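You operate a simulated robot arm through the tools that you are given. There is no shell and no other tool.

You are at the controls of a simulated robot arm. One attempt, no reset.

## Task
Wipe the drawer unit clean, then set the sandbag beside it on top.
Fine: use the wiping pad from the teal drawer, put it back in and shut the drawer. Where these are worked on the way, their far stop is far enough and under half their travel is too little: teal drawer. What is to be rubbed or washed off counts as gone when no trace of it is left.

It is judged by the outcome, as a careful person would: the job done as asked, and still so three seconds after it is handed in. It fails if anything else is knocked over, pushed out of place, dropped, spilled or broken.

## Robot
A 7-joint arm with a two-finger parallel gripper, fixed in place. Base frame: the origin is at the foot of the arm, x ahead of it, y to its left, z up; the work surface is at about z = 74. Lengths are in cm, angles in degrees, forces in N, time in s.
Its first joint turns from -166.0 to 166.0 degrees. Payload 4.4 kg.
The TCP is the grasp point between the finger pads, 2.3 cm short of the fingertips. In the tool frame z runs along the fingers and y along their closing line. The gripper opens to 9.4 cm. The fingers are 3.8 cm wide and 1 cm thick; the gripper's body (5.4 by 9.6 cm) begins 3.9 cm behind the TCP.
Orientation is told as [roll, pitch, yaw] about the base's x, y, z axes, in that order, counted from this pose: with the fingers straight down and closing along the base's y, the tool's x points along the base's -x, its y along +y and its z along -z.

## Interface
- The arm moves only by the tool move_arm. Its argument "plan" is a list of rows, each a list of 7 numbers: the shift along the tool's x, y, z in units of 100 mm (1.0 is 100 mm), then the turn, a rotation vector about the tool's x, y, z in units of 45 degrees (1.0 is 45 degrees), then the finger opening in m, from 0 to 0.094. In form: [[dx, dy, dz, rx, ry, rz, hand], ...]. A call has 1 to 20 rows; each row is the pose to reach, as a shift and turn from the pose commanded when the call began, along the tool's axes at that moment. A call with a number of a shift or a turn outside -1 to 1 is refused whole. Each row takes 0.2 s and may step no farther than 5 cm and 8.6 degrees from the row before; otherwise, or with a gripper value out of range, the whole call is refused. Where a pose cannot be reached the arm comes as near as it can. A force on the tool above 40 N (or 10 N above the force at the start of the call, whichever is more), or a blocked arm, ends the call early, and 0.2 s more pass. Each finger travels about 7.2 cm/s and halts on what it meets, pressing with about 32 N; the grip force reading is that of the motor and also rises with nothing between the fingers. The clock runs only during rows and for 0.2 s after the last one: add rows that repeat a pose to give the fingers time. The reply holds the time, the measured pose of the TCP, the force on the tool along the base axes, the opening and the grip force, in the units named above and with some noise, with the torque about the TCP (base axes, N m) and any sound that the robot's microphone picked up.
- Cameras (640 x 400 px; columns grow to the right, rows downward): "scene" is fixed at [39.8, -50.76, 150.76]; the picture's right is [0.55, -0.84, 0.00], its down [-0.78, -0.52, -0.35] and it looks along [0.29, 0.19, -0.94] (base axes); focal length 214 px, centre (320, 200). "wrist" rides on the gripper at [8.6, 1.6, -7.5] in the tool frame; the picture's right is [-0.18, 0.98, 0.00], its down [-0.58, -0.11, -0.81] and it looks along [-0.79, -0.15, 0.59] (tool axes); focal length 243 px, centre (320, 200). There is no depth. A picture from a camera that has moved, and an enlarged one, comes with that camera's place and axes in the base frame and with its lens. The place of the scene camera against the robot may be out by one fixed shift of up to 1.2 cm in any direction.
- snapshot(camera): a new picture of that camera. The clock stands still meanwhile.
- inspect(camera, box): a new picture of the part [left, top, right, bottom] of that camera's present view, enlarged. The clock stands still meanwhile.
- job_done(): hands the job in; it is judged then, once.

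Nothing tells you positions but the pictures and the camera data. Unless the task says otherwise, let go and move clear before handing in.

The tools are called after "Request:" as a command line: name --pt "numbers of a row" for each row, then --argument value for the rest, lists and objects as JSON in quotes. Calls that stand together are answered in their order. move_arm: Moves the arm, as the interface text tells. Its arguments: {"type":"object","properties":{"plan":{"type":"array","items":{"type":"array","items":{"type":"number"}}}},"required":["plan"]} The other tools are called the same way: snapshot (camera) takes a picture; inspect (camera, box) takes an enlarged picture of a part of a camera's view; job_done () hands the job in.

At the start:

```text
time_s: 0.0
tool_pos: [86.0, -4.57, 106.5]
tool_rot: [0.0, -0.1, 0.1]
wrist_force: [0.1, -0.4, -0.3]
moment: [0.04, -0.02, 0.0]
grip_width: 9.4
grip_force: 0.1
```

scene: 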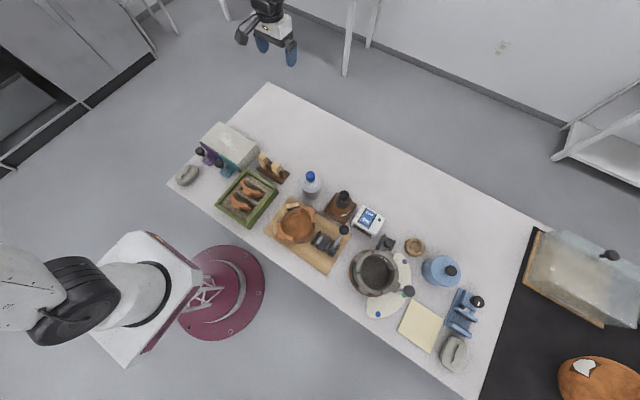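
wrist: 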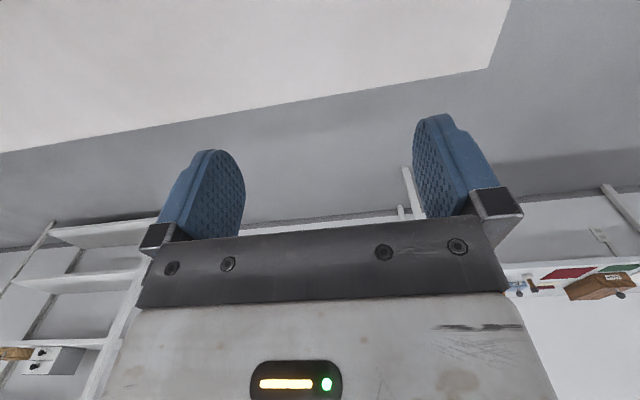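

I see a table with many items; the drawer unit seems to be the white box with purple/teal handles at the left end of the table, with a grey sandbag beside it. I will look closer first.

Request:
inspect --camera "scene" --box '[160, 110, 300, 230]'

Request:
inspect --camera "scene" --box '[320, 200, 520, 380]'

Request:
inspect --camera "scene" --box '[240, 150, 400, 290]'

```text
3.33 times, centred on (230, 170) of scene
camera zoom: at [39.8, -50.76, 150.76], right [0.55, -0.84, 0.0], down [-0.78, -0.52, -0.35], along [0.29, 0.19, -0.94], focal length 715 px, centre (620, 300)
```

zoom: 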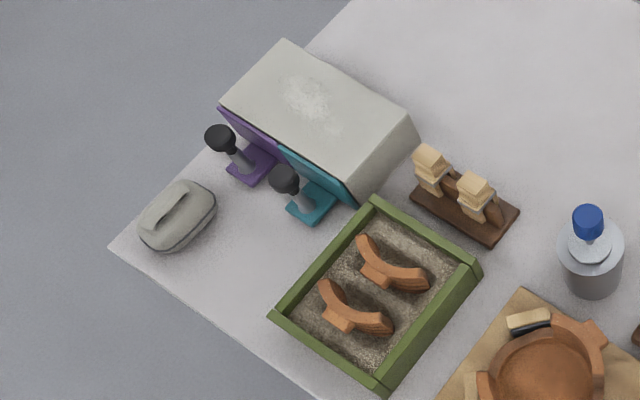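

```text
2.22 times, centred on (420, 290) of scene
camera zoom: at [39.8, -50.76, 150.76], right [0.55, -0.84, 0.0], down [-0.78, -0.52, -0.35], along [0.29, 0.19, -0.94], focal length 477 px, centre (98, 0)
```

zoom: 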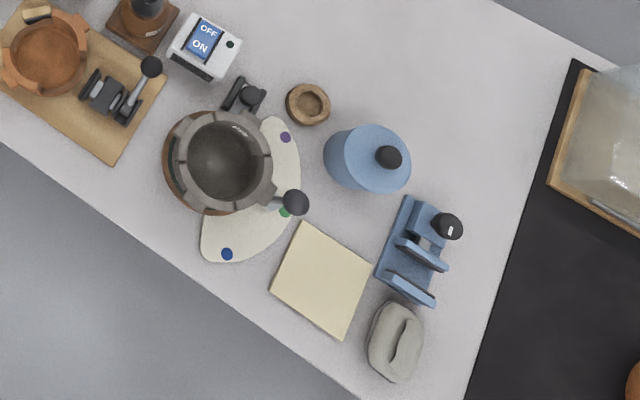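

```text
2.86 times, centred on (320, 220) of scene
camera zoom: at [39.8, -50.76, 150.76], right [0.55, -0.84, 0.0], down [-0.78, -0.52, -0.35], along [0.29, 0.19, -0.94], focal length 613 px, centre (320, 143)
```

zoom: 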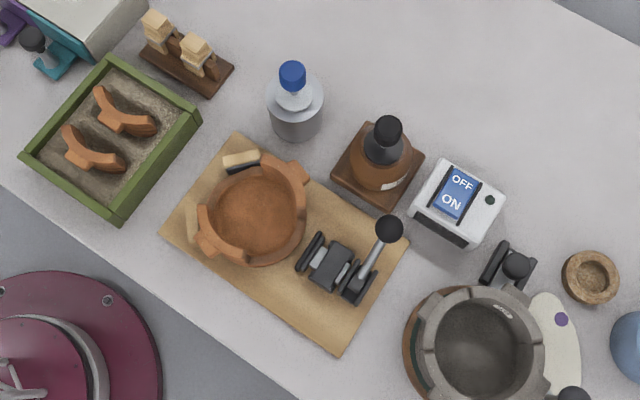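

The drawer unit (white, dusty mark on top) stands at the table's left end with a purple and a teal drawer facing the robot; a grey sandbag lies in front of it. Zooming in more for dimensions.

Request:
inspect --camera "scene" --box '[165, 115, 265, 195]'

Request:
inspect --camera "scene" --box '[195, 120, 265, 180]'

```text
5.00 times, centred on (215, 155) of scene
camera zoom: at [39.8, -50.76, 150.76], right [0.55, -0.84, 0.0], down [-0.78, -0.52, -0.35], along [0.29, 0.19, -0.94], focal length 1072 px, centre (845, 425)
```

zoom: 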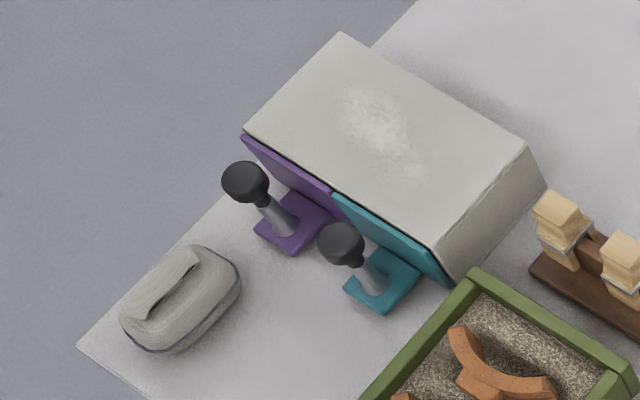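

```text
6.67 times, centred on (230, 150) of scene
camera zoom: at [39.8, -50.76, 150.76], right [0.55, -0.84, 0.0], down [-0.78, -0.52, -0.35], along [0.29, 0.19, -0.94], focal length 1430 px, centre (920, 533)
```

zoom: 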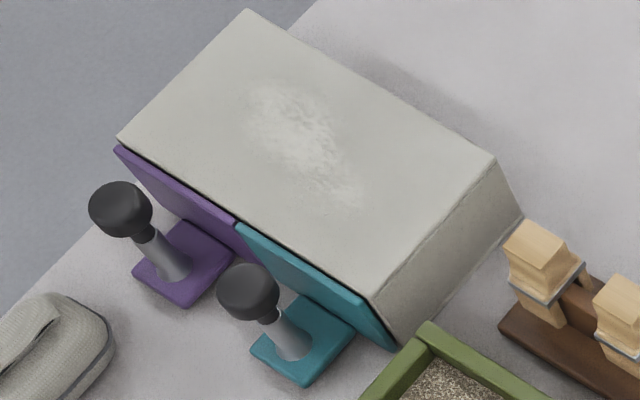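

The unit spans roughly x 56–67, y −3…16.6, top z≈80; the teal knob is at about (52.5, 1.9, 82). I move the arm back high above the scene toward it to look with the wrist camera.

Request:
move_arm --pt "0.4 0.06 0 0 0 0 0.094" --pt "0.8 0.12 0 0 0 0 0.094" --pt "1.0 0.16 0 0 0 0 0.094"

Request:
move_arm --pt "0.4 0.06 0 0 0 0 0.094" --pt "0.8 0.12 0 0 0 0 0.094" --pt "1.0 0.16 0 0 0 0 0.094"

Request:
move_arm --pt "0.4 0.06 0 0 0 0 0.094" --pt "0.8 0.12 0 0 0 0 0.094" --pt "1.0 0.16 0 0 0 0 0.094"

Request:
move_arm --pt "0.4 0.06 0 0 0 0 0.094" --pt "0.8 0.12 0.2 0 0 0 0.094" --pt "1.0 0.16 0.5 0 0 0 0.094"

Request:
snapshot --camera "wrist"

Request:
snapshot --camera "scene"

```text
time_s: 0.8
tool_pos: [76.09, -3.02, 106.47]
tool_rot: [-0.2, 0.0, 0.0]
wrist_force: [-0.3, 0.3, -0.2]
moment: [-0.01, 0.04, 0.03]
grip_width: 9.38
grip_force: 0.0
```

```text
time_s: 1.6
tool_pos: [66.06, -1.44, 106.33]
tool_rot: [-0.1, -0.1, 0.0]
wrist_force: [0.4, 0.4, -0.6]
moment: [0.0, 0.03, -0.02]
grip_width: 9.43
grip_force: 0.0
```

```text
time_s: 2.4
tool_pos: [56.08, 0.39, 106.64]
tool_rot: [-0.1, -0.3, 0.0]
wrist_force: [0.2, -0.6, 0.4]
moment: [0.01, 0.01, -0.01]
grip_width: 9.4
grip_force: 0.1
```

```text
time_s: 3.2
tool_pos: [45.98, 1.99, 101.45]
tool_rot: [0.0, -0.2, 0.0]
wrist_force: [0.4, 0.0, 0.6]
moment: [0.01, 0.01, 0.02]
grip_width: 9.4
grip_force: 0.0
```

```text
taken
camera wrist: at [37.44, 3.56, 108.98], right [0.18, 0.98, 0.0], down [0.58, -0.11, 0.81], along [0.79, -0.15, -0.59], focal length 243 px, centre (320, 200)
```

wrist: 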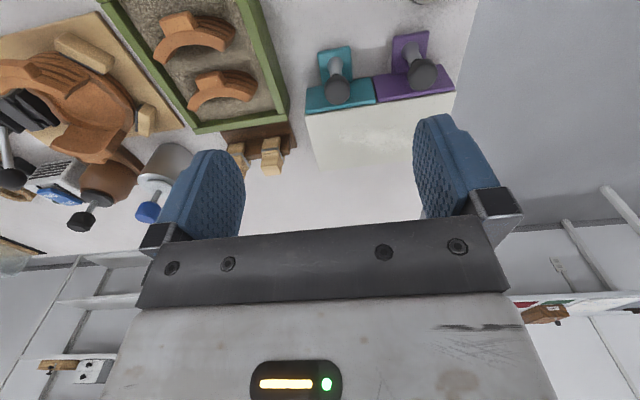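

```text
taken
```

scene: 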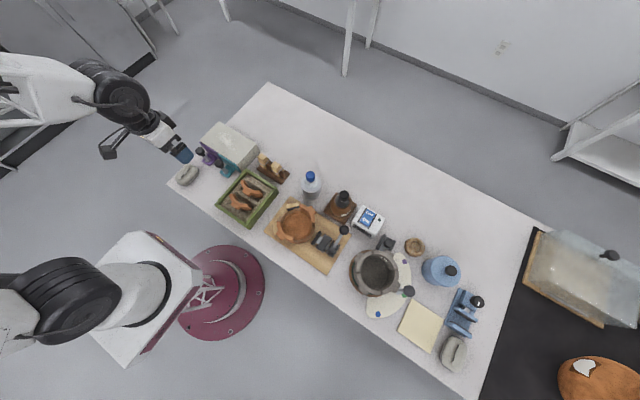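

Request:
inspect --camera "wrist" --box '[240, 10, 480, 160]'

Request:
inspect --camera "scene" --box '[140, 110, 240, 190]'

```text
2.67 times, centred on (360, 85) of wrist
camera zoom: at [37.44, 3.56, 108.98], right [0.18, 0.98, 0.0], down [0.58, -0.11, 0.81], along [0.79, -0.15, -0.59], focal length 647 px, centre (213, 507)
```

zoom: 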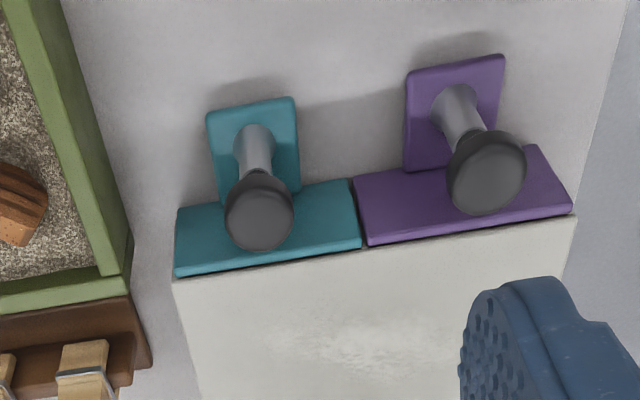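

```text
5.00 times, centred on (190, 150) of scene
camera zoom: at [39.8, -50.76, 150.76], right [0.55, -0.84, 0.0], down [-0.78, -0.52, -0.35], along [0.29, 0.19, -0.94], focal length 1072 px, centre (970, 450)
```

zoom: 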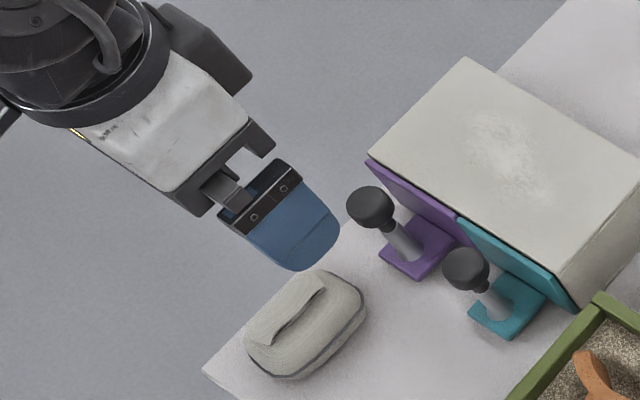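

The wrist view puts the teal knob at about (52.5, 2.8, 82), post going straight down (the scene camera reads about 1 cm low in y). I lower the open fingers around it.

Request:
move_arm --pt "-0.35 0.05 0.3 0 0 0 0.07" --pt "-0.65 0.09 0.6 0 0 0 0.07" --pt "-0.65 0.09 1.0 0 0 0 0.065" --pt "-0.65 0.09 1.0 0 0 0 0.065"

Request:
inspect --camera "wrist" --box '[140, 0, 520, 240]'

Request:
inspect --camera "scene" --box '[165, 115, 265, 195]'

```text
time_s: 4.2
tool_pos: [52.48, 2.81, 91.47]
tool_rot: [-0.1, -0.1, 0.0]
wrist_force: [-1.1, 0.7, 0.3]
moment: [-0.01, -0.01, 0.0]
grip_width: 6.49
grip_force: 0.1
```

```text
1.67 times, centred on (330, 120) of wrist
camera zoom: at [43.96, 4.37, 98.86], right [0.18, 0.98, 0.0], down [0.58, -0.11, 0.81], along [0.79, -0.15, -0.59], focal length 404 px, centre (303, 333)
```

zoom: 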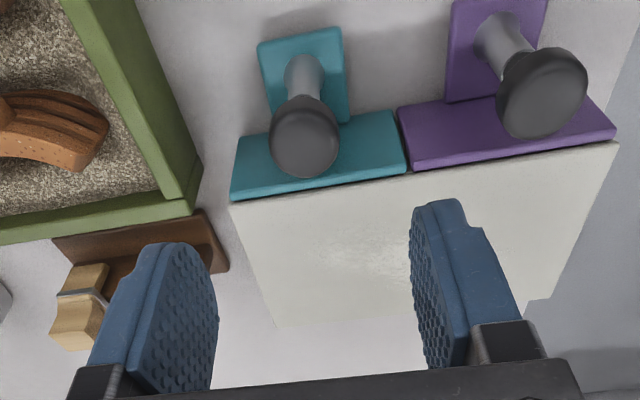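

```text
5.00 times, centred on (215, 155) of scene
camera zoom: at [39.8, -50.76, 150.76], right [0.55, -0.84, 0.0], down [-0.78, -0.52, -0.35], along [0.29, 0.19, -0.94], focal length 1072 px, centre (845, 425)
```

zoom: 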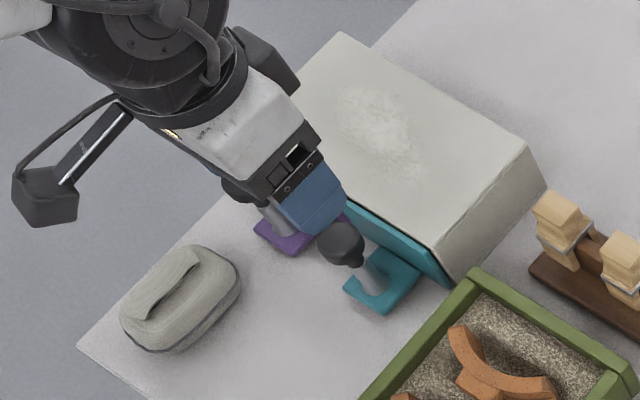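

Aligned above the knob; lowering around it and closing gently.

Request:
move_arm --pt "0 0 0.3 0 0 0 0.065" --pt "0 0 0.6 0 0 0 0.065" --pt "0 0 0.8 0 0 0 0.065" --pt "0 0 0.9 0 0 0 0.065" --pt "0 0 0.98 0 0 0 0.065"

Request:
inspect --camera "wrist" --box '[140, 0, 520, 240]'

Request:
inspect --camera "scene" --box '[165, 115, 265, 195]'

```text
time_s: 5.4
tool_pos: [52.46, 2.69, 81.52]
tool_rot: [-0.1, -0.1, -0.1]
wrist_force: [1.0, 0.3, 0.5]
moment: [0.0, 0.01, 0.01]
grip_width: 6.49
grip_force: 0.1
```

```text
1.67 times, centred on (330, 120) of wrist
camera zoom: at [44.06, 4.3, 89.1], right [0.18, 0.98, 0.0], down [0.58, -0.11, 0.81], along [0.79, -0.15, -0.59], focal length 404 px, centre (303, 333)
```

zoom: 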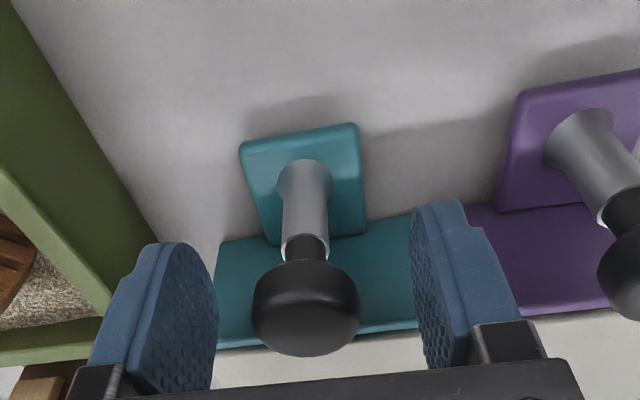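

```text
5.00 times, centred on (215, 155) of scene
camera zoom: at [39.8, -50.76, 150.76], right [0.55, -0.84, 0.0], down [-0.78, -0.52, -0.35], along [0.29, 0.19, -0.94], focal length 1072 px, centre (845, 425)
```

zoom: 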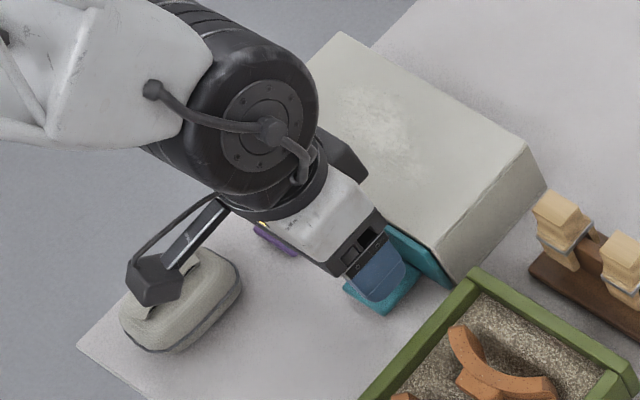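

The knob sits between the pads; closing, then pulling straight back.

Request:
move_arm --pt "0 0 0 0 0 0 0.02" --pt "0 0 0 0 0 0 0.02" --pt "0 0 0 0 0 0 0.02" --pt "0 0 0 0 0 0 0.02"

Request:
move_arm --pt "0.1 0 0 0 0 0 0.02" --pt "0.2 0 0 0 0 0 0.02" --pt "0.3 0 0 0 0 0 0.02" --pt "0.4 0 0 0 0 0 0.02"

Request:
inspect --camera "scene" --box '[165, 115, 265, 195]'

```text
time_s: 6.4
tool_pos: [52.46, 2.79, 81.62]
tool_rot: [0.0, -0.2, 0.0]
wrist_force: [0.7, 3.1, -3.3]
moment: [-0.01, 0.0, 0.0]
grip_width: 3.02
grip_force: 45.3
```

```text
time_s: 7.4
tool_pos: [48.56, 2.81, 81.71]
tool_rot: [-0.1, -0.1, 0.0]
wrist_force: [0.6, 39.2, -0.7]
moment: [0.22, 0.12, 0.01]
grip_width: 3.02
grip_force: 44.8
```

```text
5.00 times, centred on (215, 155) of scene
camera zoom: at [39.8, -50.76, 150.76], right [0.55, -0.84, 0.0], down [-0.78, -0.52, -0.35], along [0.29, 0.19, -0.94], focal length 1072 px, centre (845, 425)
```

zoom: 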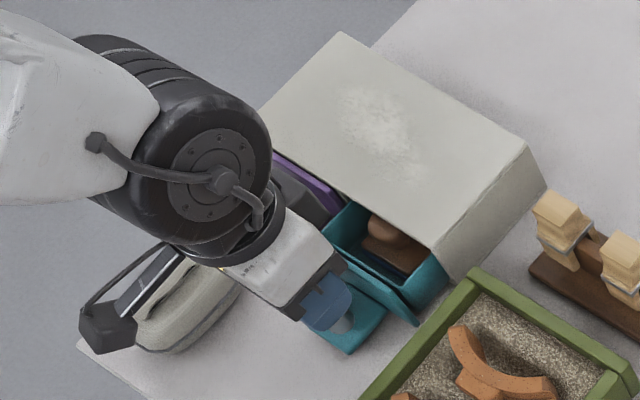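

The drawer is sliding open (4 cm so far) but a sideways force has built up; I ease the hand toward +y to relieve it before pulling on.

Request:
move_arm --pt "0 0.005 0 0 0 0 0.02" --pt "0 0.01 0 0 0 0 0.02" --pt "0 0.01 0 0 0 0 0.02"

```text
time_s: 8.2
tool_pos: [48.53, 2.76, 81.55]
tool_rot: [-0.1, -0.1, -0.2]
wrist_force: [0.2, -23.8, -2.8]
moment: [-0.17, -0.02, -0.18]
grip_width: 3.06
grip_force: 45.2
```

Request:
move_arm --pt "0.05 -0.003 0 0 0 0 0.02" --pt "0.1 -0.0023 0 0 0 0 0.02" --pt "0.15 -0.0015 0 0 0 0 0.02" --pt "0.2 -0.0008 0 0 0 0 0.02" --pt "0.25 0 0 0 0 0 0.02" --pt "0.3 0.0007 0 0 0 0 0.02"

Request:
inspect --camera "scene" --box '[165, 115, 265, 195]'

```text
time_s: 8.8
tool_pos: [47.72, 2.83, 81.67]
tool_rot: [-0.1, -0.2, 0.0]
wrist_force: [-1.0, -12.5, 4.0]
moment: [-0.09, 0.02, -0.05]
grip_width: 3.04
grip_force: 44.6
stopped in row 3: the force on the tool passed its limit at 44 N (the readings are from after the stop); the commanded pose is now the measured one
```

```text
5.00 times, centred on (215, 155) of scene
camera zoom: at [39.8, -50.76, 150.76], right [0.55, -0.84, 0.0], down [-0.78, -0.52, -0.35], along [0.29, 0.19, -0.94], focal length 1072 px, centre (845, 425)
```

zoom: 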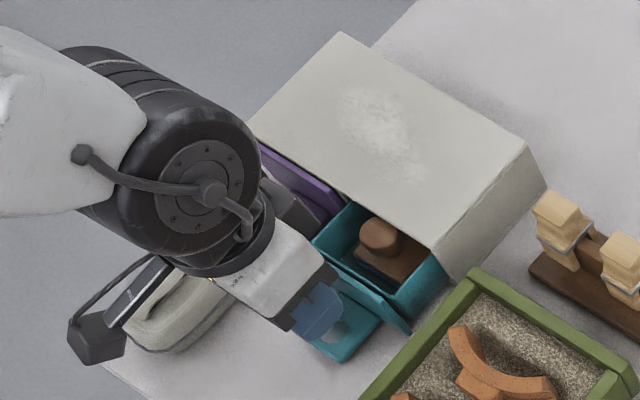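

Request:
move_arm --pt "0.02 -0.001 0 0 0 0 0.02" --pt "0.04 -0.001 0 0 0 0 0.02" --pt "0.06 0 0 0 0 0 0.02" --pt "0.08 0 0 0 0 0 0.02"

```text
time_s: 9.3
tool_pos: [47.39, 2.65, 81.6]
tool_rot: [-0.1, -0.1, -0.1]
wrist_force: [-0.1, -13.6, 1.5]
moment: [-0.13, 0.01, 0.01]
grip_width: 3.04
grip_force: 45.0
stopped in row 2: the force on the tool passed its limit at 43 N (the readings are from after the stop); the commanded pose is now the measured one
```

Request:
move_arm --pt "0.0 -0.001 0 0 0 0 0.02" --pt "0.0 -0.0021 0 0 0 0 0.02"

Request:
move_arm --pt "0.01 0.0001 0 0 0 0 0.02" --pt "0.02 0.0003 0 0 0 0 0.02"

```text
time_s: 9.9
tool_pos: [47.39, 2.69, 81.64]
tool_rot: [-0.2, 0.0, 0.0]
wrist_force: [0.0, -22.6, -8.5]
moment: [-0.1, -0.32, -0.08]
grip_width: 3.05
grip_force: 44.5
```

```text
time_s: 10.5
tool_pos: [47.31, 2.71, 81.55]
tool_rot: [-0.1, -0.2, -0.1]
wrist_force: [-0.4, -27.3, -9.1]
moment: [-0.18, 0.6, -0.07]
grip_width: 3.04
grip_force: 44.9
```

I'll release the knob to shed the built-up side load and look at how far the drawer is open.

Request:
move_arm --pt "0 0 0 0 0 0 0.04" --pt "0 0 0 0 0 0 0.06" --pt "0 0 0 0 0 0 0.06"

Request:
snapshot --camera "wrist"

Request:
inspect --camera "scene" --box '[165, 115, 265, 195]'

```text
time_s: 11.3
tool_pos: [47.28, 2.72, 81.64]
tool_rot: [-0.1, 0.0, -0.1]
wrist_force: [0.1, -0.9, 0.1]
moment: [-0.01, -0.01, 0.02]
grip_width: 6.01
grip_force: 0.0
```

```text
taken
camera wrist: at [38.77, 4.35, 89.12], right [0.19, 0.98, 0.0], down [0.58, -0.11, 0.81], along [0.79, -0.15, -0.59], focal length 243 px, centre (320, 200)
```

wrist: 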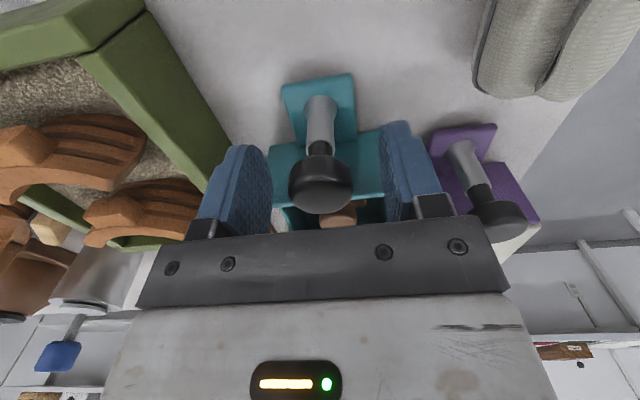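

```text
5.00 times, centred on (215, 155) of scene
camera zoom: at [39.8, -50.76, 150.76], right [0.55, -0.84, 0.0], down [-0.78, -0.52, -0.35], along [0.29, 0.19, -0.94], focal length 1072 px, centre (845, 425)
```

zoom: 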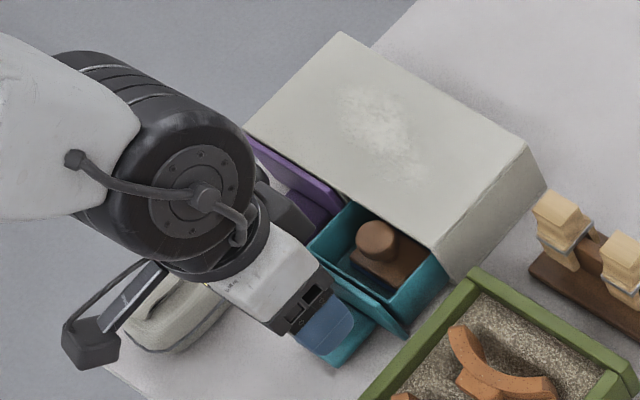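

Request:
move_arm --pt "0 0 0 0 0 0 0.02" --pt "0 0 0 0 0 0 0.02" --pt "0 0 0 0 0 0 0.02"

Request:
move_arm --pt "0.05 0.0005 0 0 0 0 0.02" --pt "0.1 0.001 0 0 0 0 0.02" --pt "0.15 0.0015 0 0 0 0 0.02" --pt "0.2 0.002 0 0 0 0 0.02"

```text
time_s: 12.1
tool_pos: [47.23, 2.72, 81.7]
tool_rot: [-0.1, -0.1, -0.1]
wrist_force: [0.3, -20.3, 1.2]
moment: [-0.11, -0.04, -0.09]
grip_width: 3.05
grip_force: 44.7
```

```text
time_s: 13.1
tool_pos: [45.28, 2.71, 81.6]
tool_rot: [-0.1, -0.1, -0.1]
wrist_force: [0.6, -1.1, -10.4]
moment: [-0.06, 0.76, 0.13]
grip_width: 3.07
grip_force: 45.4
```

Request:
move_arm --pt "0.03 0.0003 0 0 0 0 0.02" --pt "0.06 0.0006 0 0 0 0 0.02" --pt "0.1 0.001 0 0 0 0 0.02" --pt "0.13 0.0013 0 0 0 0 0.02"

Request:
inspect --camera "scene" --box '[165, 115, 265, 195]'

Request:
snapshot --camera "wrist"

```text
time_s: 14.1
tool_pos: [44.03, 2.72, 81.67]
tool_rot: [-0.3, 0.0, -0.1]
wrist_force: [-0.4, -1.9, -22.4]
moment: [-0.05, 0.51, 0.02]
grip_width: 3.03
grip_force: 45.6
```

```text
5.00 times, centred on (215, 155) of scene
camera zoom: at [39.8, -50.76, 150.76], right [0.55, -0.84, 0.0], down [-0.78, -0.52, -0.35], along [0.29, 0.19, -0.94], focal length 1072 px, centre (845, 425)
```

zoom: 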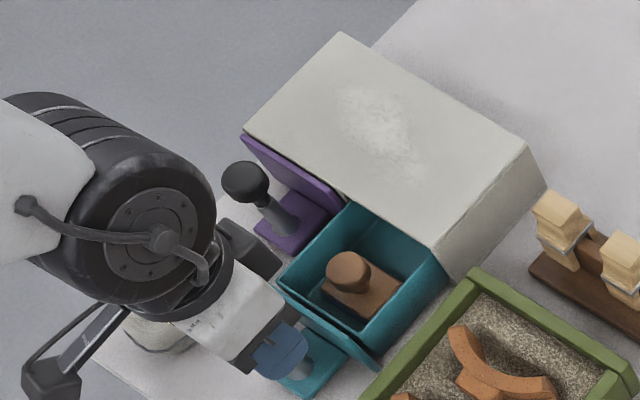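

```text
taken
camera wrist: at [35.51, 4.32, 89.13], right [0.19, 0.98, 0.0], down [0.58, -0.11, 0.81], along [0.79, -0.15, -0.59], focal length 243 px, centre (320, 200)
```

wrist: 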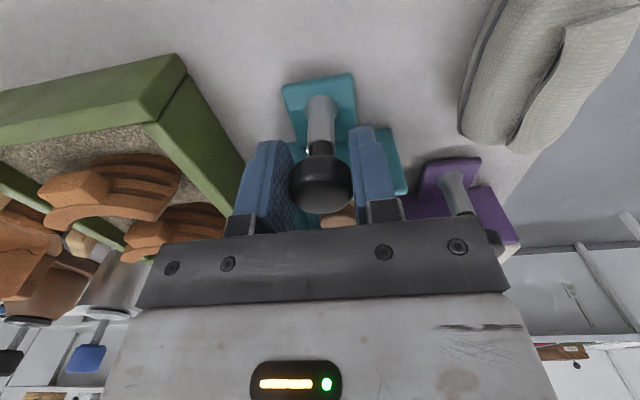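

The drawer is open about 8.5 cm and the pad with a knobbed grip is fully exposed. I let go and rise to look.

Request:
move_arm --pt "0 0 0 0 0 0 0.04" --pt "0 0 0 0 0 0 0.06" --pt "0 0 0 0 0 0 0.06"

Request:
move_arm --pt "0 0 -0.3 0 0 0 0.065" --pt "0 0 -0.7 0 0 0 0.08" --pt "0 0 -1.0 0 0 0 0.09" --pt "0 0 -1.0 0 0 0 0.09"

Request:
inspect --camera "wrist" --box '[140, 0, 520, 240]'

Request:
inspect --camera "scene" --box '[165, 115, 265, 195]'

```text
time_s: 14.9
tool_pos: [44.0, 2.61, 81.69]
tool_rot: [-0.1, 0.0, -0.1]
wrist_force: [-0.1, -0.1, 0.0]
moment: [-0.01, 0.0, -0.02]
grip_width: 6.0
grip_force: 0.1
```

```text
time_s: 15.9
tool_pos: [44.23, 2.61, 91.93]
tool_rot: [-0.2, -0.1, -0.1]
wrist_force: [0.4, -0.5, 0.9]
moment: [0.01, 0.0, 0.02]
grip_width: 9.0
grip_force: 0.1
```

```text
1.67 times, centred on (330, 120) of wrist
camera zoom: at [35.62, 4.23, 99.36], right [0.19, 0.98, 0.0], down [0.58, -0.11, 0.81], along [0.79, -0.15, -0.59], focal length 404 px, centre (303, 333)
```

zoom: 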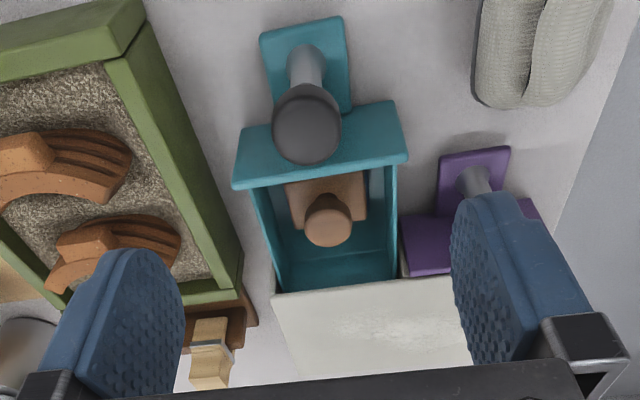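

```text
5.00 times, centred on (215, 155) of scene
camera zoom: at [39.8, -50.76, 150.76], right [0.55, -0.84, 0.0], down [-0.78, -0.52, -0.35], along [0.29, 0.19, -0.94], focal length 1072 px, centre (845, 425)
```

zoom: 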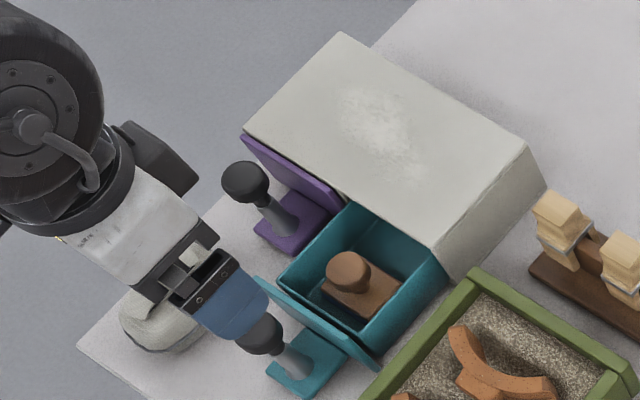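

The pad's round grip is near (51.8, 2.9, ~79), with the drawer interior about 7.5 cm wide in y. Moving above it to check the alignment.

Request:
move_arm --pt "-0.3 0.01 0 0 0 0 0.06" --pt "-0.6 0.02 0 0 0 0 0.05" --pt "-0.76 0.02 0.1 0 0 0 0.047" --pt "-0.76 0.02 0.3 0 0 0 0.047" --pt "-0.76 0.02 0.3 0 0 0 0.047"

Request:
inspect --camera "wrist" --box '[140, 0, 520, 240]'

Request:
inspect --camera "scene" --box '[185, 125, 255, 185]'

```text
time_s: 17.1
tool_pos: [51.66, 3.19, 88.66]
tool_rot: [0.0, -0.1, 0.0]
wrist_force: [0.2, -0.3, 0.4]
moment: [0.01, -0.01, 0.0]
grip_width: 4.72
grip_force: 0.0
```

```text
1.67 times, centred on (330, 120) of wrist
camera zoom: at [43.23, 4.76, 96.04], right [0.19, 0.98, 0.0], down [0.58, -0.11, 0.81], along [0.79, -0.15, -0.59], focal length 404 px, centre (303, 333)
```

zoom: 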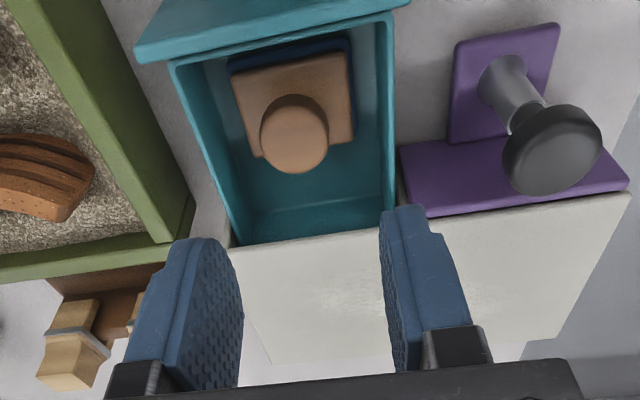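

```text
6.67 times, centred on (220, 155) of scene
camera zoom: at [39.8, -50.76, 150.76], right [0.55, -0.84, 0.0], down [-0.78, -0.52, -0.35], along [0.29, 0.19, -0.94], focal length 1430 px, centre (987, 500)
```

zoom: 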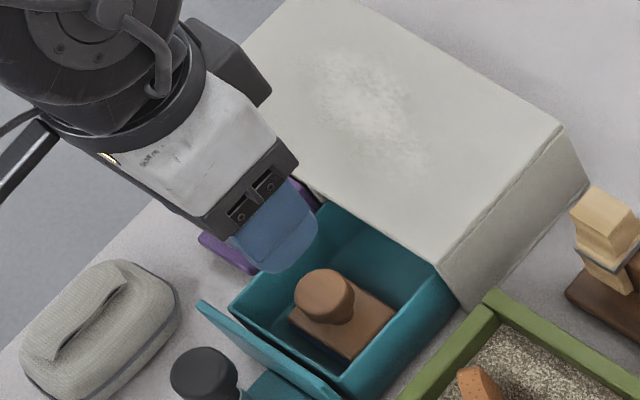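

The knob is about 0.4 cm to the −y side of the hand's centre and its top is near z≈79.7, only ~1.5 cm tall. I correct and descend partway to check.

Request:
move_arm --pt "-0.01 -0.036 0.1 0 0 0 0.045" --pt "-0.015 -0.036 0.3 0 0 0 0.045" --pt "-0.015 -0.036 0.5 0 0 0 0.045" --pt "-0.015 -0.036 0.5 0 0 0 0.045"

Request:
inspect --camera "wrist" --box '[140, 0, 520, 240]'

Request:
inspect --camera "scene" --box '[185, 125, 255, 185]'

```text
time_s: 18.1
tool_pos: [51.8, 2.56, 83.58]
tool_rot: [-0.1, -0.2, -0.1]
wrist_force: [0.1, 0.5, -0.7]
moment: [0.03, -0.04, 0.01]
grip_width: 4.48
grip_force: 0.0
```

```text
1.67 times, centred on (330, 120) of wrist
camera zoom: at [43.31, 4.16, 91.09], right [0.19, 0.98, 0.0], down [0.58, -0.11, 0.81], along [0.79, -0.15, -0.59], focal length 404 px, centre (303, 333)
```

zoom: 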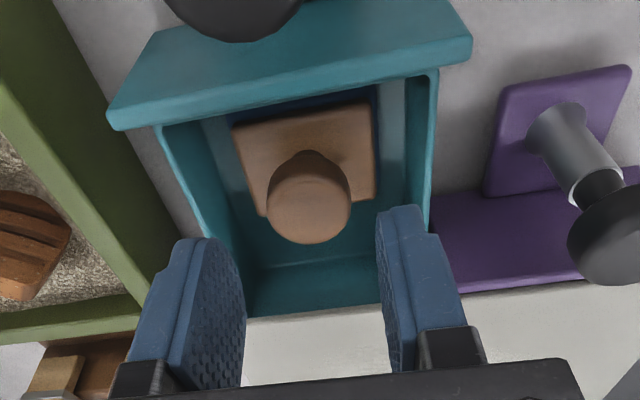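

```text
6.67 times, centred on (220, 155) of scene
camera zoom: at [39.8, -50.76, 150.76], right [0.55, -0.84, 0.0], down [-0.78, -0.52, -0.35], along [0.29, 0.19, -0.94], focal length 1430 px, centre (987, 500)
```

zoom: 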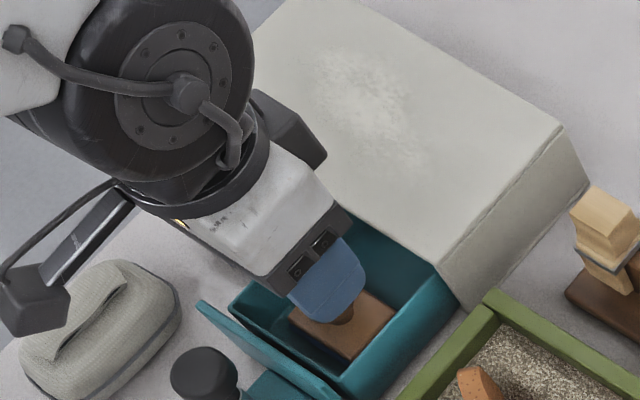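

Triangulating the wrist views puts the knob top at about (52.7, 2.6, 78), so the hand must shift 0.9 cm forward. I do that and go down between the drawer walls.

Request:
move_arm --pt "-0.09 0.003 0 0 0 0 0.044" --pt "-0.09 0.003 0.15 0 0 0 0.044" --pt "-0.09 0.003 0.25 0 0 0 0.044" --pt "-0.09 0.003 0.25 0 0 0 0.044"

Request:
inspect --camera "wrist" --box '[140, 0, 520, 240]'

Request:
inspect --camera "scene" --box '[185, 125, 255, 185]'

```text
time_s: 19.1
tool_pos: [52.67, 2.53, 81.08]
tool_rot: [-0.1, -0.1, -0.2]
wrist_force: [0.0, -0.5, -0.2]
moment: [-0.01, 0.01, -0.05]
grip_width: 4.41
grip_force: 0.1
```

```text
1.67 times, centred on (330, 120) of wrist
camera zoom: at [44.11, 4.21, 88.59], right [0.19, 0.98, 0.0], down [0.58, -0.11, 0.81], along [0.79, -0.15, -0.59], focal length 404 px, centre (303, 333)
```

zoom: 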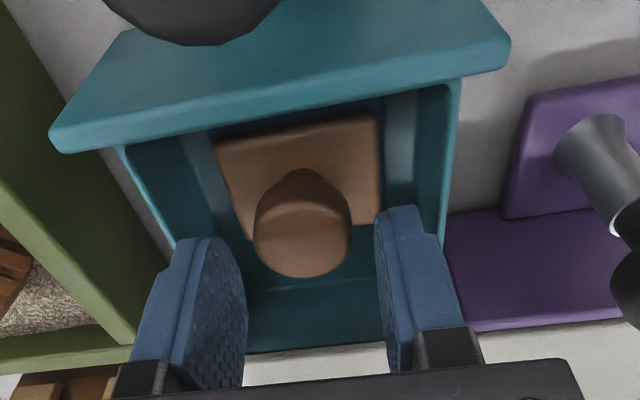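

```text
6.67 times, centred on (220, 155) of scene
camera zoom: at [39.8, -50.76, 150.76], right [0.55, -0.84, 0.0], down [-0.78, -0.52, -0.35], along [0.29, 0.19, -0.94], focal length 1430 px, centre (987, 500)
```

zoom: 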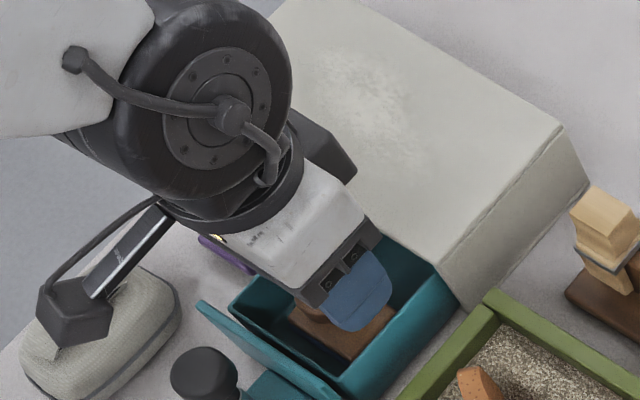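

Aligned; descending to grip height and closing on the knob.

Request:
move_arm --pt "0.02 0 0.08 0 0 0 0.044" --pt "0.02 0 0.15 0 0 0 0.044" --pt "0.02 0 0.2 0 0 0 0.044" --pt "0.02 0 0.2 0 0 0 0.044"

Request:
inspect --camera "wrist" --box '[140, 0, 520, 240]'

Request:
inspect --camera "scene" --box '[185, 125, 255, 185]'

```text
time_s: 20.1
tool_pos: [52.41, 2.62, 79.09]
tool_rot: [-0.1, -0.1, -0.1]
wrist_force: [-0.1, -1.0, 0.1]
moment: [0.02, 0.01, 0.04]
grip_width: 4.4
grip_force: 0.1
```

```text
1.67 times, centred on (330, 120) of wrist
camera zoom: at [44.0, 4.13, 86.61], right [0.19, 0.98, 0.0], down [0.58, -0.11, 0.81], along [0.79, -0.15, -0.59], focal length 404 px, centre (303, 333)
```

zoom: 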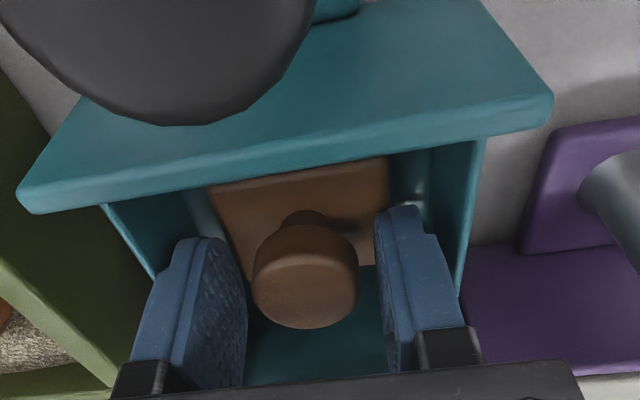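

```text
6.67 times, centred on (220, 155) of scene
camera zoom: at [39.8, -50.76, 150.76], right [0.55, -0.84, 0.0], down [-0.78, -0.52, -0.35], along [0.29, 0.19, -0.94], focal length 1430 px, centre (987, 500)
```

zoom: 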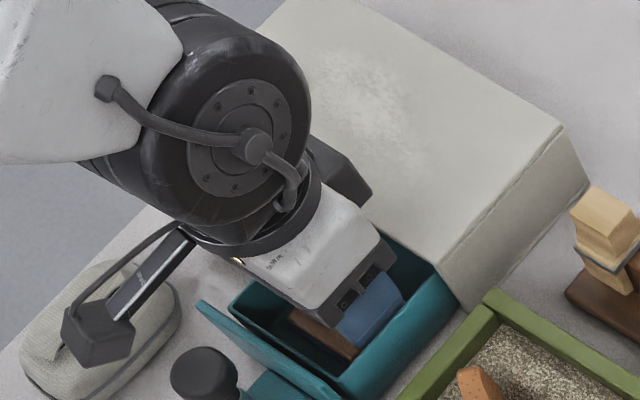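

Request:
move_arm --pt "0 0 0.03 0 0 0 0.044" --pt "0 0 0.03 0 0 0 0.034" --pt "0 0 0.03 0 0 0 0.02" --pt "0 0 0.03 0 0 0 0.02" --pt "0 0 0.03 0 0 0 0.02"

Request:
inspect --camera "wrist" --box '[140, 0, 520, 240]'

```text
time_s: 21.4
tool_pos: [52.6, 2.59, 78.97]
tool_rot: [0.0, -0.2, 0.0]
wrist_force: [-0.2, -1.7, 7.0]
moment: [0.2, 0.11, -0.01]
grip_width: 2.88
grip_force: 32.1
stopped in row 5: the force on the tool passed its limit at 41 N (the readings are from after the stop); the commanded pose is now the measured one
```

```text
1.67 times, centred on (330, 120) of wrist
camera zoom: at [44.11, 4.14, 86.42], right [0.18, 0.98, 0.0], down [0.58, -0.11, 0.81], along [0.79, -0.15, -0.59], focal length 404 px, centre (303, 333)
```

zoom: 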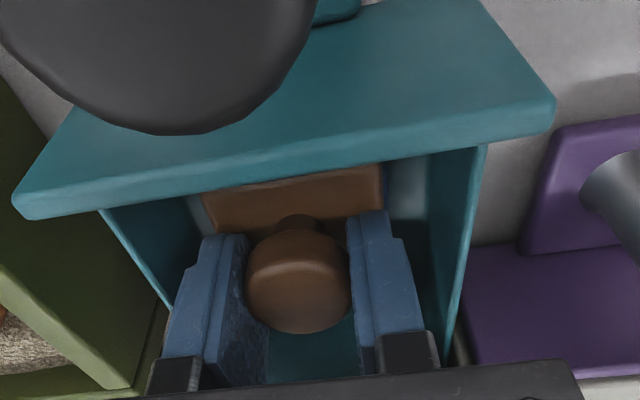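

Knob gripped (2.88 cm). Lifting slowly straight up.

Request:
move_arm --pt "0 0 -0.03 0 0 0 0.015" --pt "0 0 -0.08 0 0 0 0.015" --pt "0 0 -0.15 0 0 0 0.015" --pt "0 0 -0.25 0 0 0 0.015" --pt "0 0 -0.4 0 0 0 0.015" --pt "0 0 -0.6 0 0 0 0.015" --pt "0 0 -0.8 0 0 0 0.015"

Request:
inspect --camera "wrist" --box '[140, 0, 520, 240]'

Request:
inspect --camera "scene" --box '[165, 105, 265, 185]'

```text
time_s: 23.1
tool_pos: [52.63, 2.65, 86.95]
tool_rot: [-0.1, -0.2, -0.1]
wrist_force: [0.1, 0.2, -0.7]
moment: [-0.01, 0.03, -0.05]
grip_width: 2.89
grip_force: 31.3
```

```text
1.67 times, centred on (330, 120) of wrist
camera zoom: at [44.06, 4.26, 94.43], right [0.19, 0.98, 0.0], down [0.58, -0.11, 0.81], along [0.79, -0.15, -0.59], focal length 404 px, centre (303, 333)
```

zoom: 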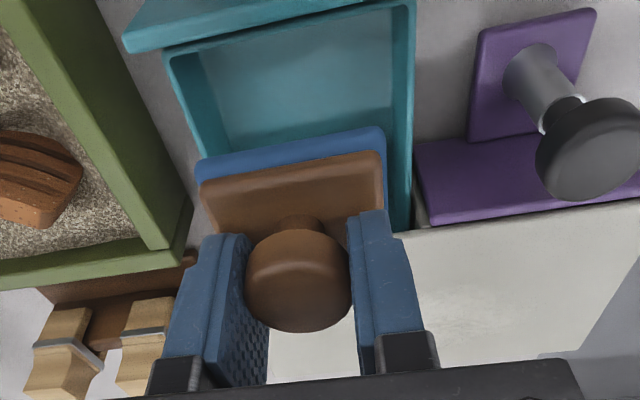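

```text
5.00 times, centred on (215, 145) of scene
camera zoom: at [39.8, -50.76, 150.76], right [0.55, -0.84, 0.0], down [-0.78, -0.52, -0.35], along [0.29, 0.19, -0.94], focal length 1072 px, centre (845, 475)
```

zoom: 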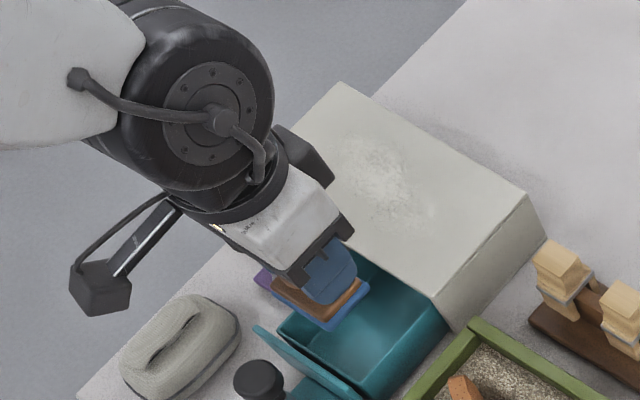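

Pad is in hand with its blue face down about 4.2 cm below the grasp point. I carry it over the middle of the dusty mark (about x 62.5, y 8).

Request:
move_arm --pt "-0.3 0 -0.05 0 0 0 0.015" --pt "-0.6 0 -0.05 0 0 0 0.015" --pt "-0.9 0.1 0 0 0 0 0.015" --pt "-1.0 0.4 0 0 0 0 0.015" --pt "-1.0 0.55 0 0 0 0 0.015" --pt "-1.0 0.55 0.05 0 0 0 0.015"

Request:
inspect --camera "wrist" --box '[140, 0, 520, 240]'

Request:
inspect --camera "scene" --box '[165, 105, 265, 185]'

```text
time_s: 24.4
tool_pos: [62.62, 8.14, 86.48]
tool_rot: [0.0, -0.2, -0.1]
wrist_force: [0.0, -0.7, -0.2]
moment: [-0.02, 0.01, -0.02]
grip_width: 2.88
grip_force: 32.1
```

```text
1.67 times, centred on (330, 120) of wrist
camera zoom: at [54.24, 9.72, 93.91], right [0.19, 0.98, 0.0], down [0.58, -0.11, 0.81], along [0.79, -0.15, -0.59], focal length 404 px, centre (303, 333)
```

zoom: 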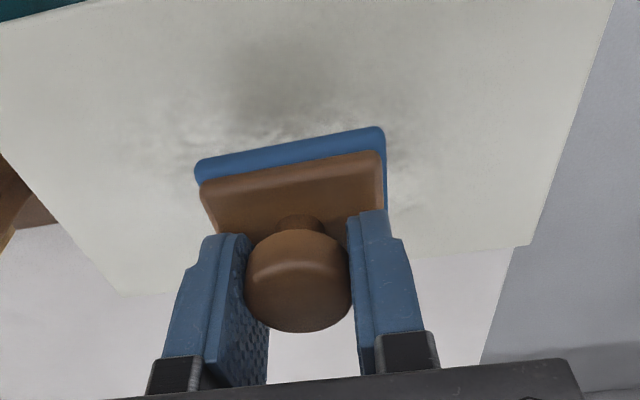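

```text
5.00 times, centred on (215, 145) of scene
camera zoom: at [39.8, -50.76, 150.76], right [0.55, -0.84, 0.0], down [-0.78, -0.52, -0.35], along [0.29, 0.19, -0.94], focal length 1072 px, centre (845, 475)
```

zoom: 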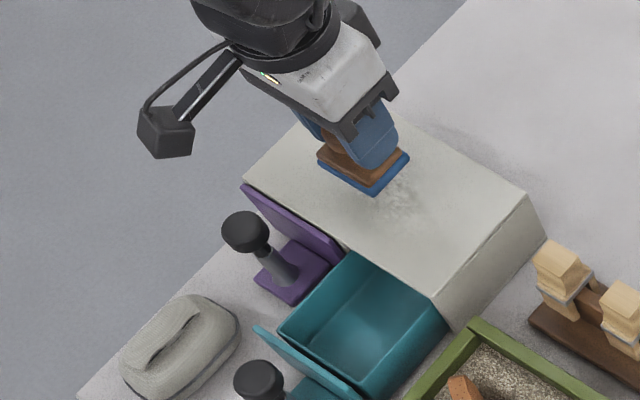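

Request:
move_arm --pt "0 0 0.05 0 0 0 0.015" --pt "0 0 0.1 0 0 0 0.015" --pt "0 0 0.13 0 0 0 0.015"

Request:
move_arm --pt "0 0 0.005 0 0 0 0.015" --pt "0 0 0.01 0 0 0 0.015" --pt "0 0 0.015 0 0 0 0.015" --pt "0 0 0.02 0 0 0 0.015"

Request:
move_arm --pt "0 0 0.005 0 0 0 0.015" --pt "0 0 0.01 0 0 0 0.015" --pt "0 0 0.015 0 0 0 0.015" --pt "0 0 0.02 0 0 0 0.015"

```text
time_s: 25.2
tool_pos: [62.6, 8.12, 85.14]
tool_rot: [-0.1, -0.2, -0.1]
wrist_force: [0.3, 0.1, -0.7]
moment: [-0.01, 0.0, -0.01]
grip_width: 2.85
grip_force: 31.9
```

```text
time_s: 26.2
tool_pos: [62.73, 7.94, 84.98]
tool_rot: [-0.1, -0.3, -0.1]
wrist_force: [-0.5, -0.5, -0.8]
moment: [-0.01, 0.01, -0.01]
grip_width: 2.88
grip_force: 31.9
```

```text
time_s: 27.2
tool_pos: [62.55, 7.93, 84.87]
tool_rot: [-0.1, -0.2, -0.2]
wrist_force: [-0.6, -0.4, -1.4]
moment: [-0.01, 0.0, 0.01]
grip_width: 2.87
grip_force: 31.6
```

Request:
move_arm --pt "0 0 0.005 0 0 0 0.015" --pt "0 0 0.01 0 0 0 0.015" --pt "0 0 0.015 0 0 0 0.015" --pt "0 0 0.02 0 0 0 0.015"

Request:
inspect --camera "wrist" --box '[140, 0, 520, 240]'

Request:
inspect --camera "scene" --box '[185, 105, 255, 165]'

```text
time_s: 28.2
tool_pos: [62.48, 8.1, 84.55]
tool_rot: [-0.1, -0.1, -0.1]
wrist_force: [1.0, -0.3, 0.4]
moment: [0.01, 0.0, 0.0]
grip_width: 2.86
grip_force: 31.9
```

```text
1.67 times, centred on (330, 120) of wrist
camera zoom: at [54.05, 9.65, 92.04], right [0.19, 0.98, 0.0], down [0.58, -0.11, 0.81], along [0.79, -0.15, -0.59], focal length 404 px, centre (303, 333)
```

zoom: 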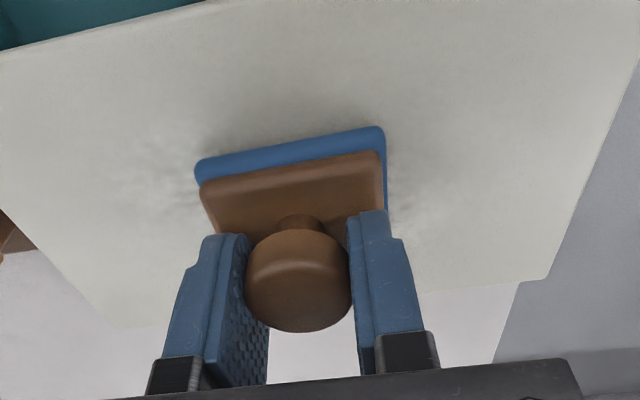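

```text
6.67 times, centred on (220, 135) of scene
camera zoom: at [39.8, -50.76, 150.76], right [0.55, -0.84, 0.0], down [-0.78, -0.52, -0.35], along [0.29, 0.19, -0.94], focal length 1430 px, centre (987, 633)
```

zoom: 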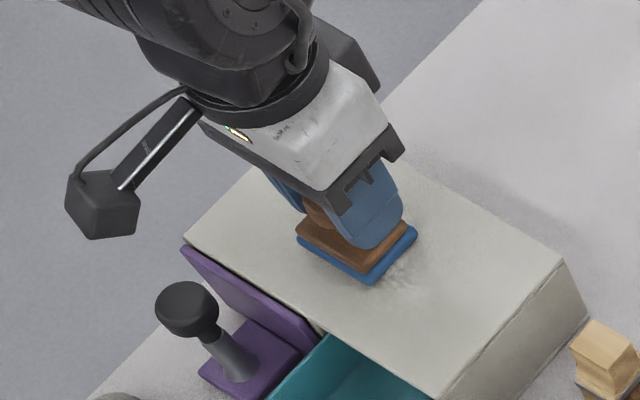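

Request:
move_arm --pt "0 0 0.005 0 0 0 0.015" --pt "0 0 0.01 0 0 0 0.015" --pt "0 0 0.015 0 0 0 0.015" --pt "0 0 0.02 0 0 0 0.015"

Request:
move_arm --pt "0 0 0.004 0 0 0 0.015" --pt "0 0 0.008 0 0 0 0.015" --pt "0 0 0.012 0 0 0 0.015" --pt "0 0 0.015 0 0 0 0.015"

```text
time_s: 29.2
tool_pos: [62.69, 8.13, 84.41]
tool_rot: [-0.1, -0.2, -0.2]
wrist_force: [-0.9, -0.3, 0.3]
moment: [0.05, 0.04, 0.0]
grip_width: 2.87
grip_force: 32.0
```

```text
time_s: 30.2
tool_pos: [62.61, 8.05, 84.31]
tool_rot: [-0.1, -0.2, -0.2]
wrist_force: [-4.9, -5.0, 11.6]
moment: [-0.06, 0.31, 0.06]
grip_width: 2.84
grip_force: 32.4
```

Contact at about 12 N. Now gentle strokes along y through the mark.

Request:
move_arm --pt "0 0.08 0 0 0 0 0.015" --pt "0 0.2 0 0 0 0 0.015" --pt "0 0.35 0 0 0 0 0.015" --pt "0 0.5 0 0 0 0 0.015" --pt "0 0.6 0 0 0 0 0.015" --pt "0 0.5 0 0 0 0 0.015" --pt "0 0.35 0 0 0 0 0.015" --pt "0 0.2 0 0 0 0 0.015" --pt "0 0.0 0 0 0 0 0.015" --pt "0 -0.15 0 0 0 0 0.015" --pt "0 -0.3 0 0 0 0 0.015" --pt "0 -0.45 0 0 0 0 0.015" --pt "0 -0.6 0 0 0 0 0.015" --pt "0 -0.5 0 0 0 0 0.015" --pt "0 -0.35 0 0 0 0 0.015" --pt "0 -0.2 0 0 0 0 0.015" --pt "0 0 0 0 0 0 0.015"

Request:
inspect --camera "scene" --box '[185, 105, 255, 165]'

Request:
inspect --camera "wrist" --box '[140, 0, 520, 240]'

```text
time_s: 32.0
tool_pos: [62.74, 10.53, 84.34]
tool_rot: [-0.1, -0.4, 0.0]
wrist_force: [0.4, 1.2, 4.4]
moment: [-0.02, 0.16, -0.04]
grip_width: 2.86
grip_force: 31.9
stopped in row 8: the force on the tool passed its limit at 43 N (the readings are from after the stop); the commanded pose is now the measured one
```

```text
6.67 times, centred on (220, 135) of scene
camera zoom: at [39.8, -50.76, 150.76], right [0.55, -0.84, 0.0], down [-0.78, -0.52, -0.35], along [0.29, 0.19, -0.94], focal length 1430 px, centre (987, 633)
```

zoom: 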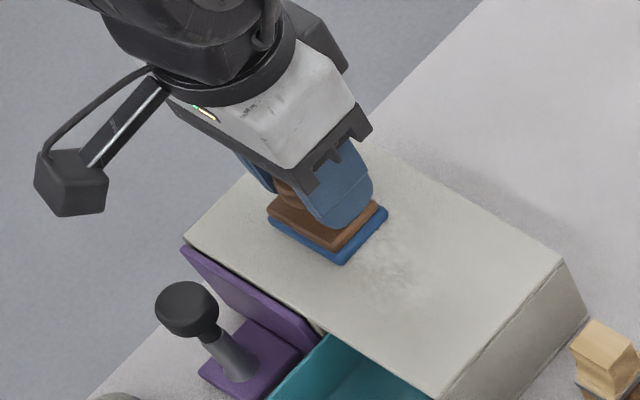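

```text
1.67 times, centred on (330, 120) of wrist
camera zoom: at [54.21, 12.21, 91.71], right [0.18, 0.98, 0.0], down [0.58, -0.11, 0.81], along [0.8, -0.15, -0.59], focal length 404 px, centre (303, 333)
```

zoom: 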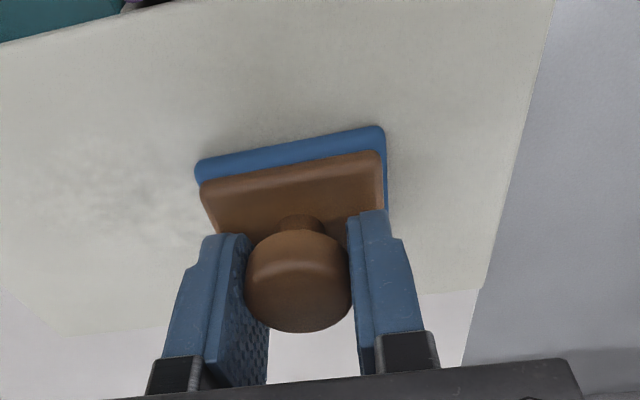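

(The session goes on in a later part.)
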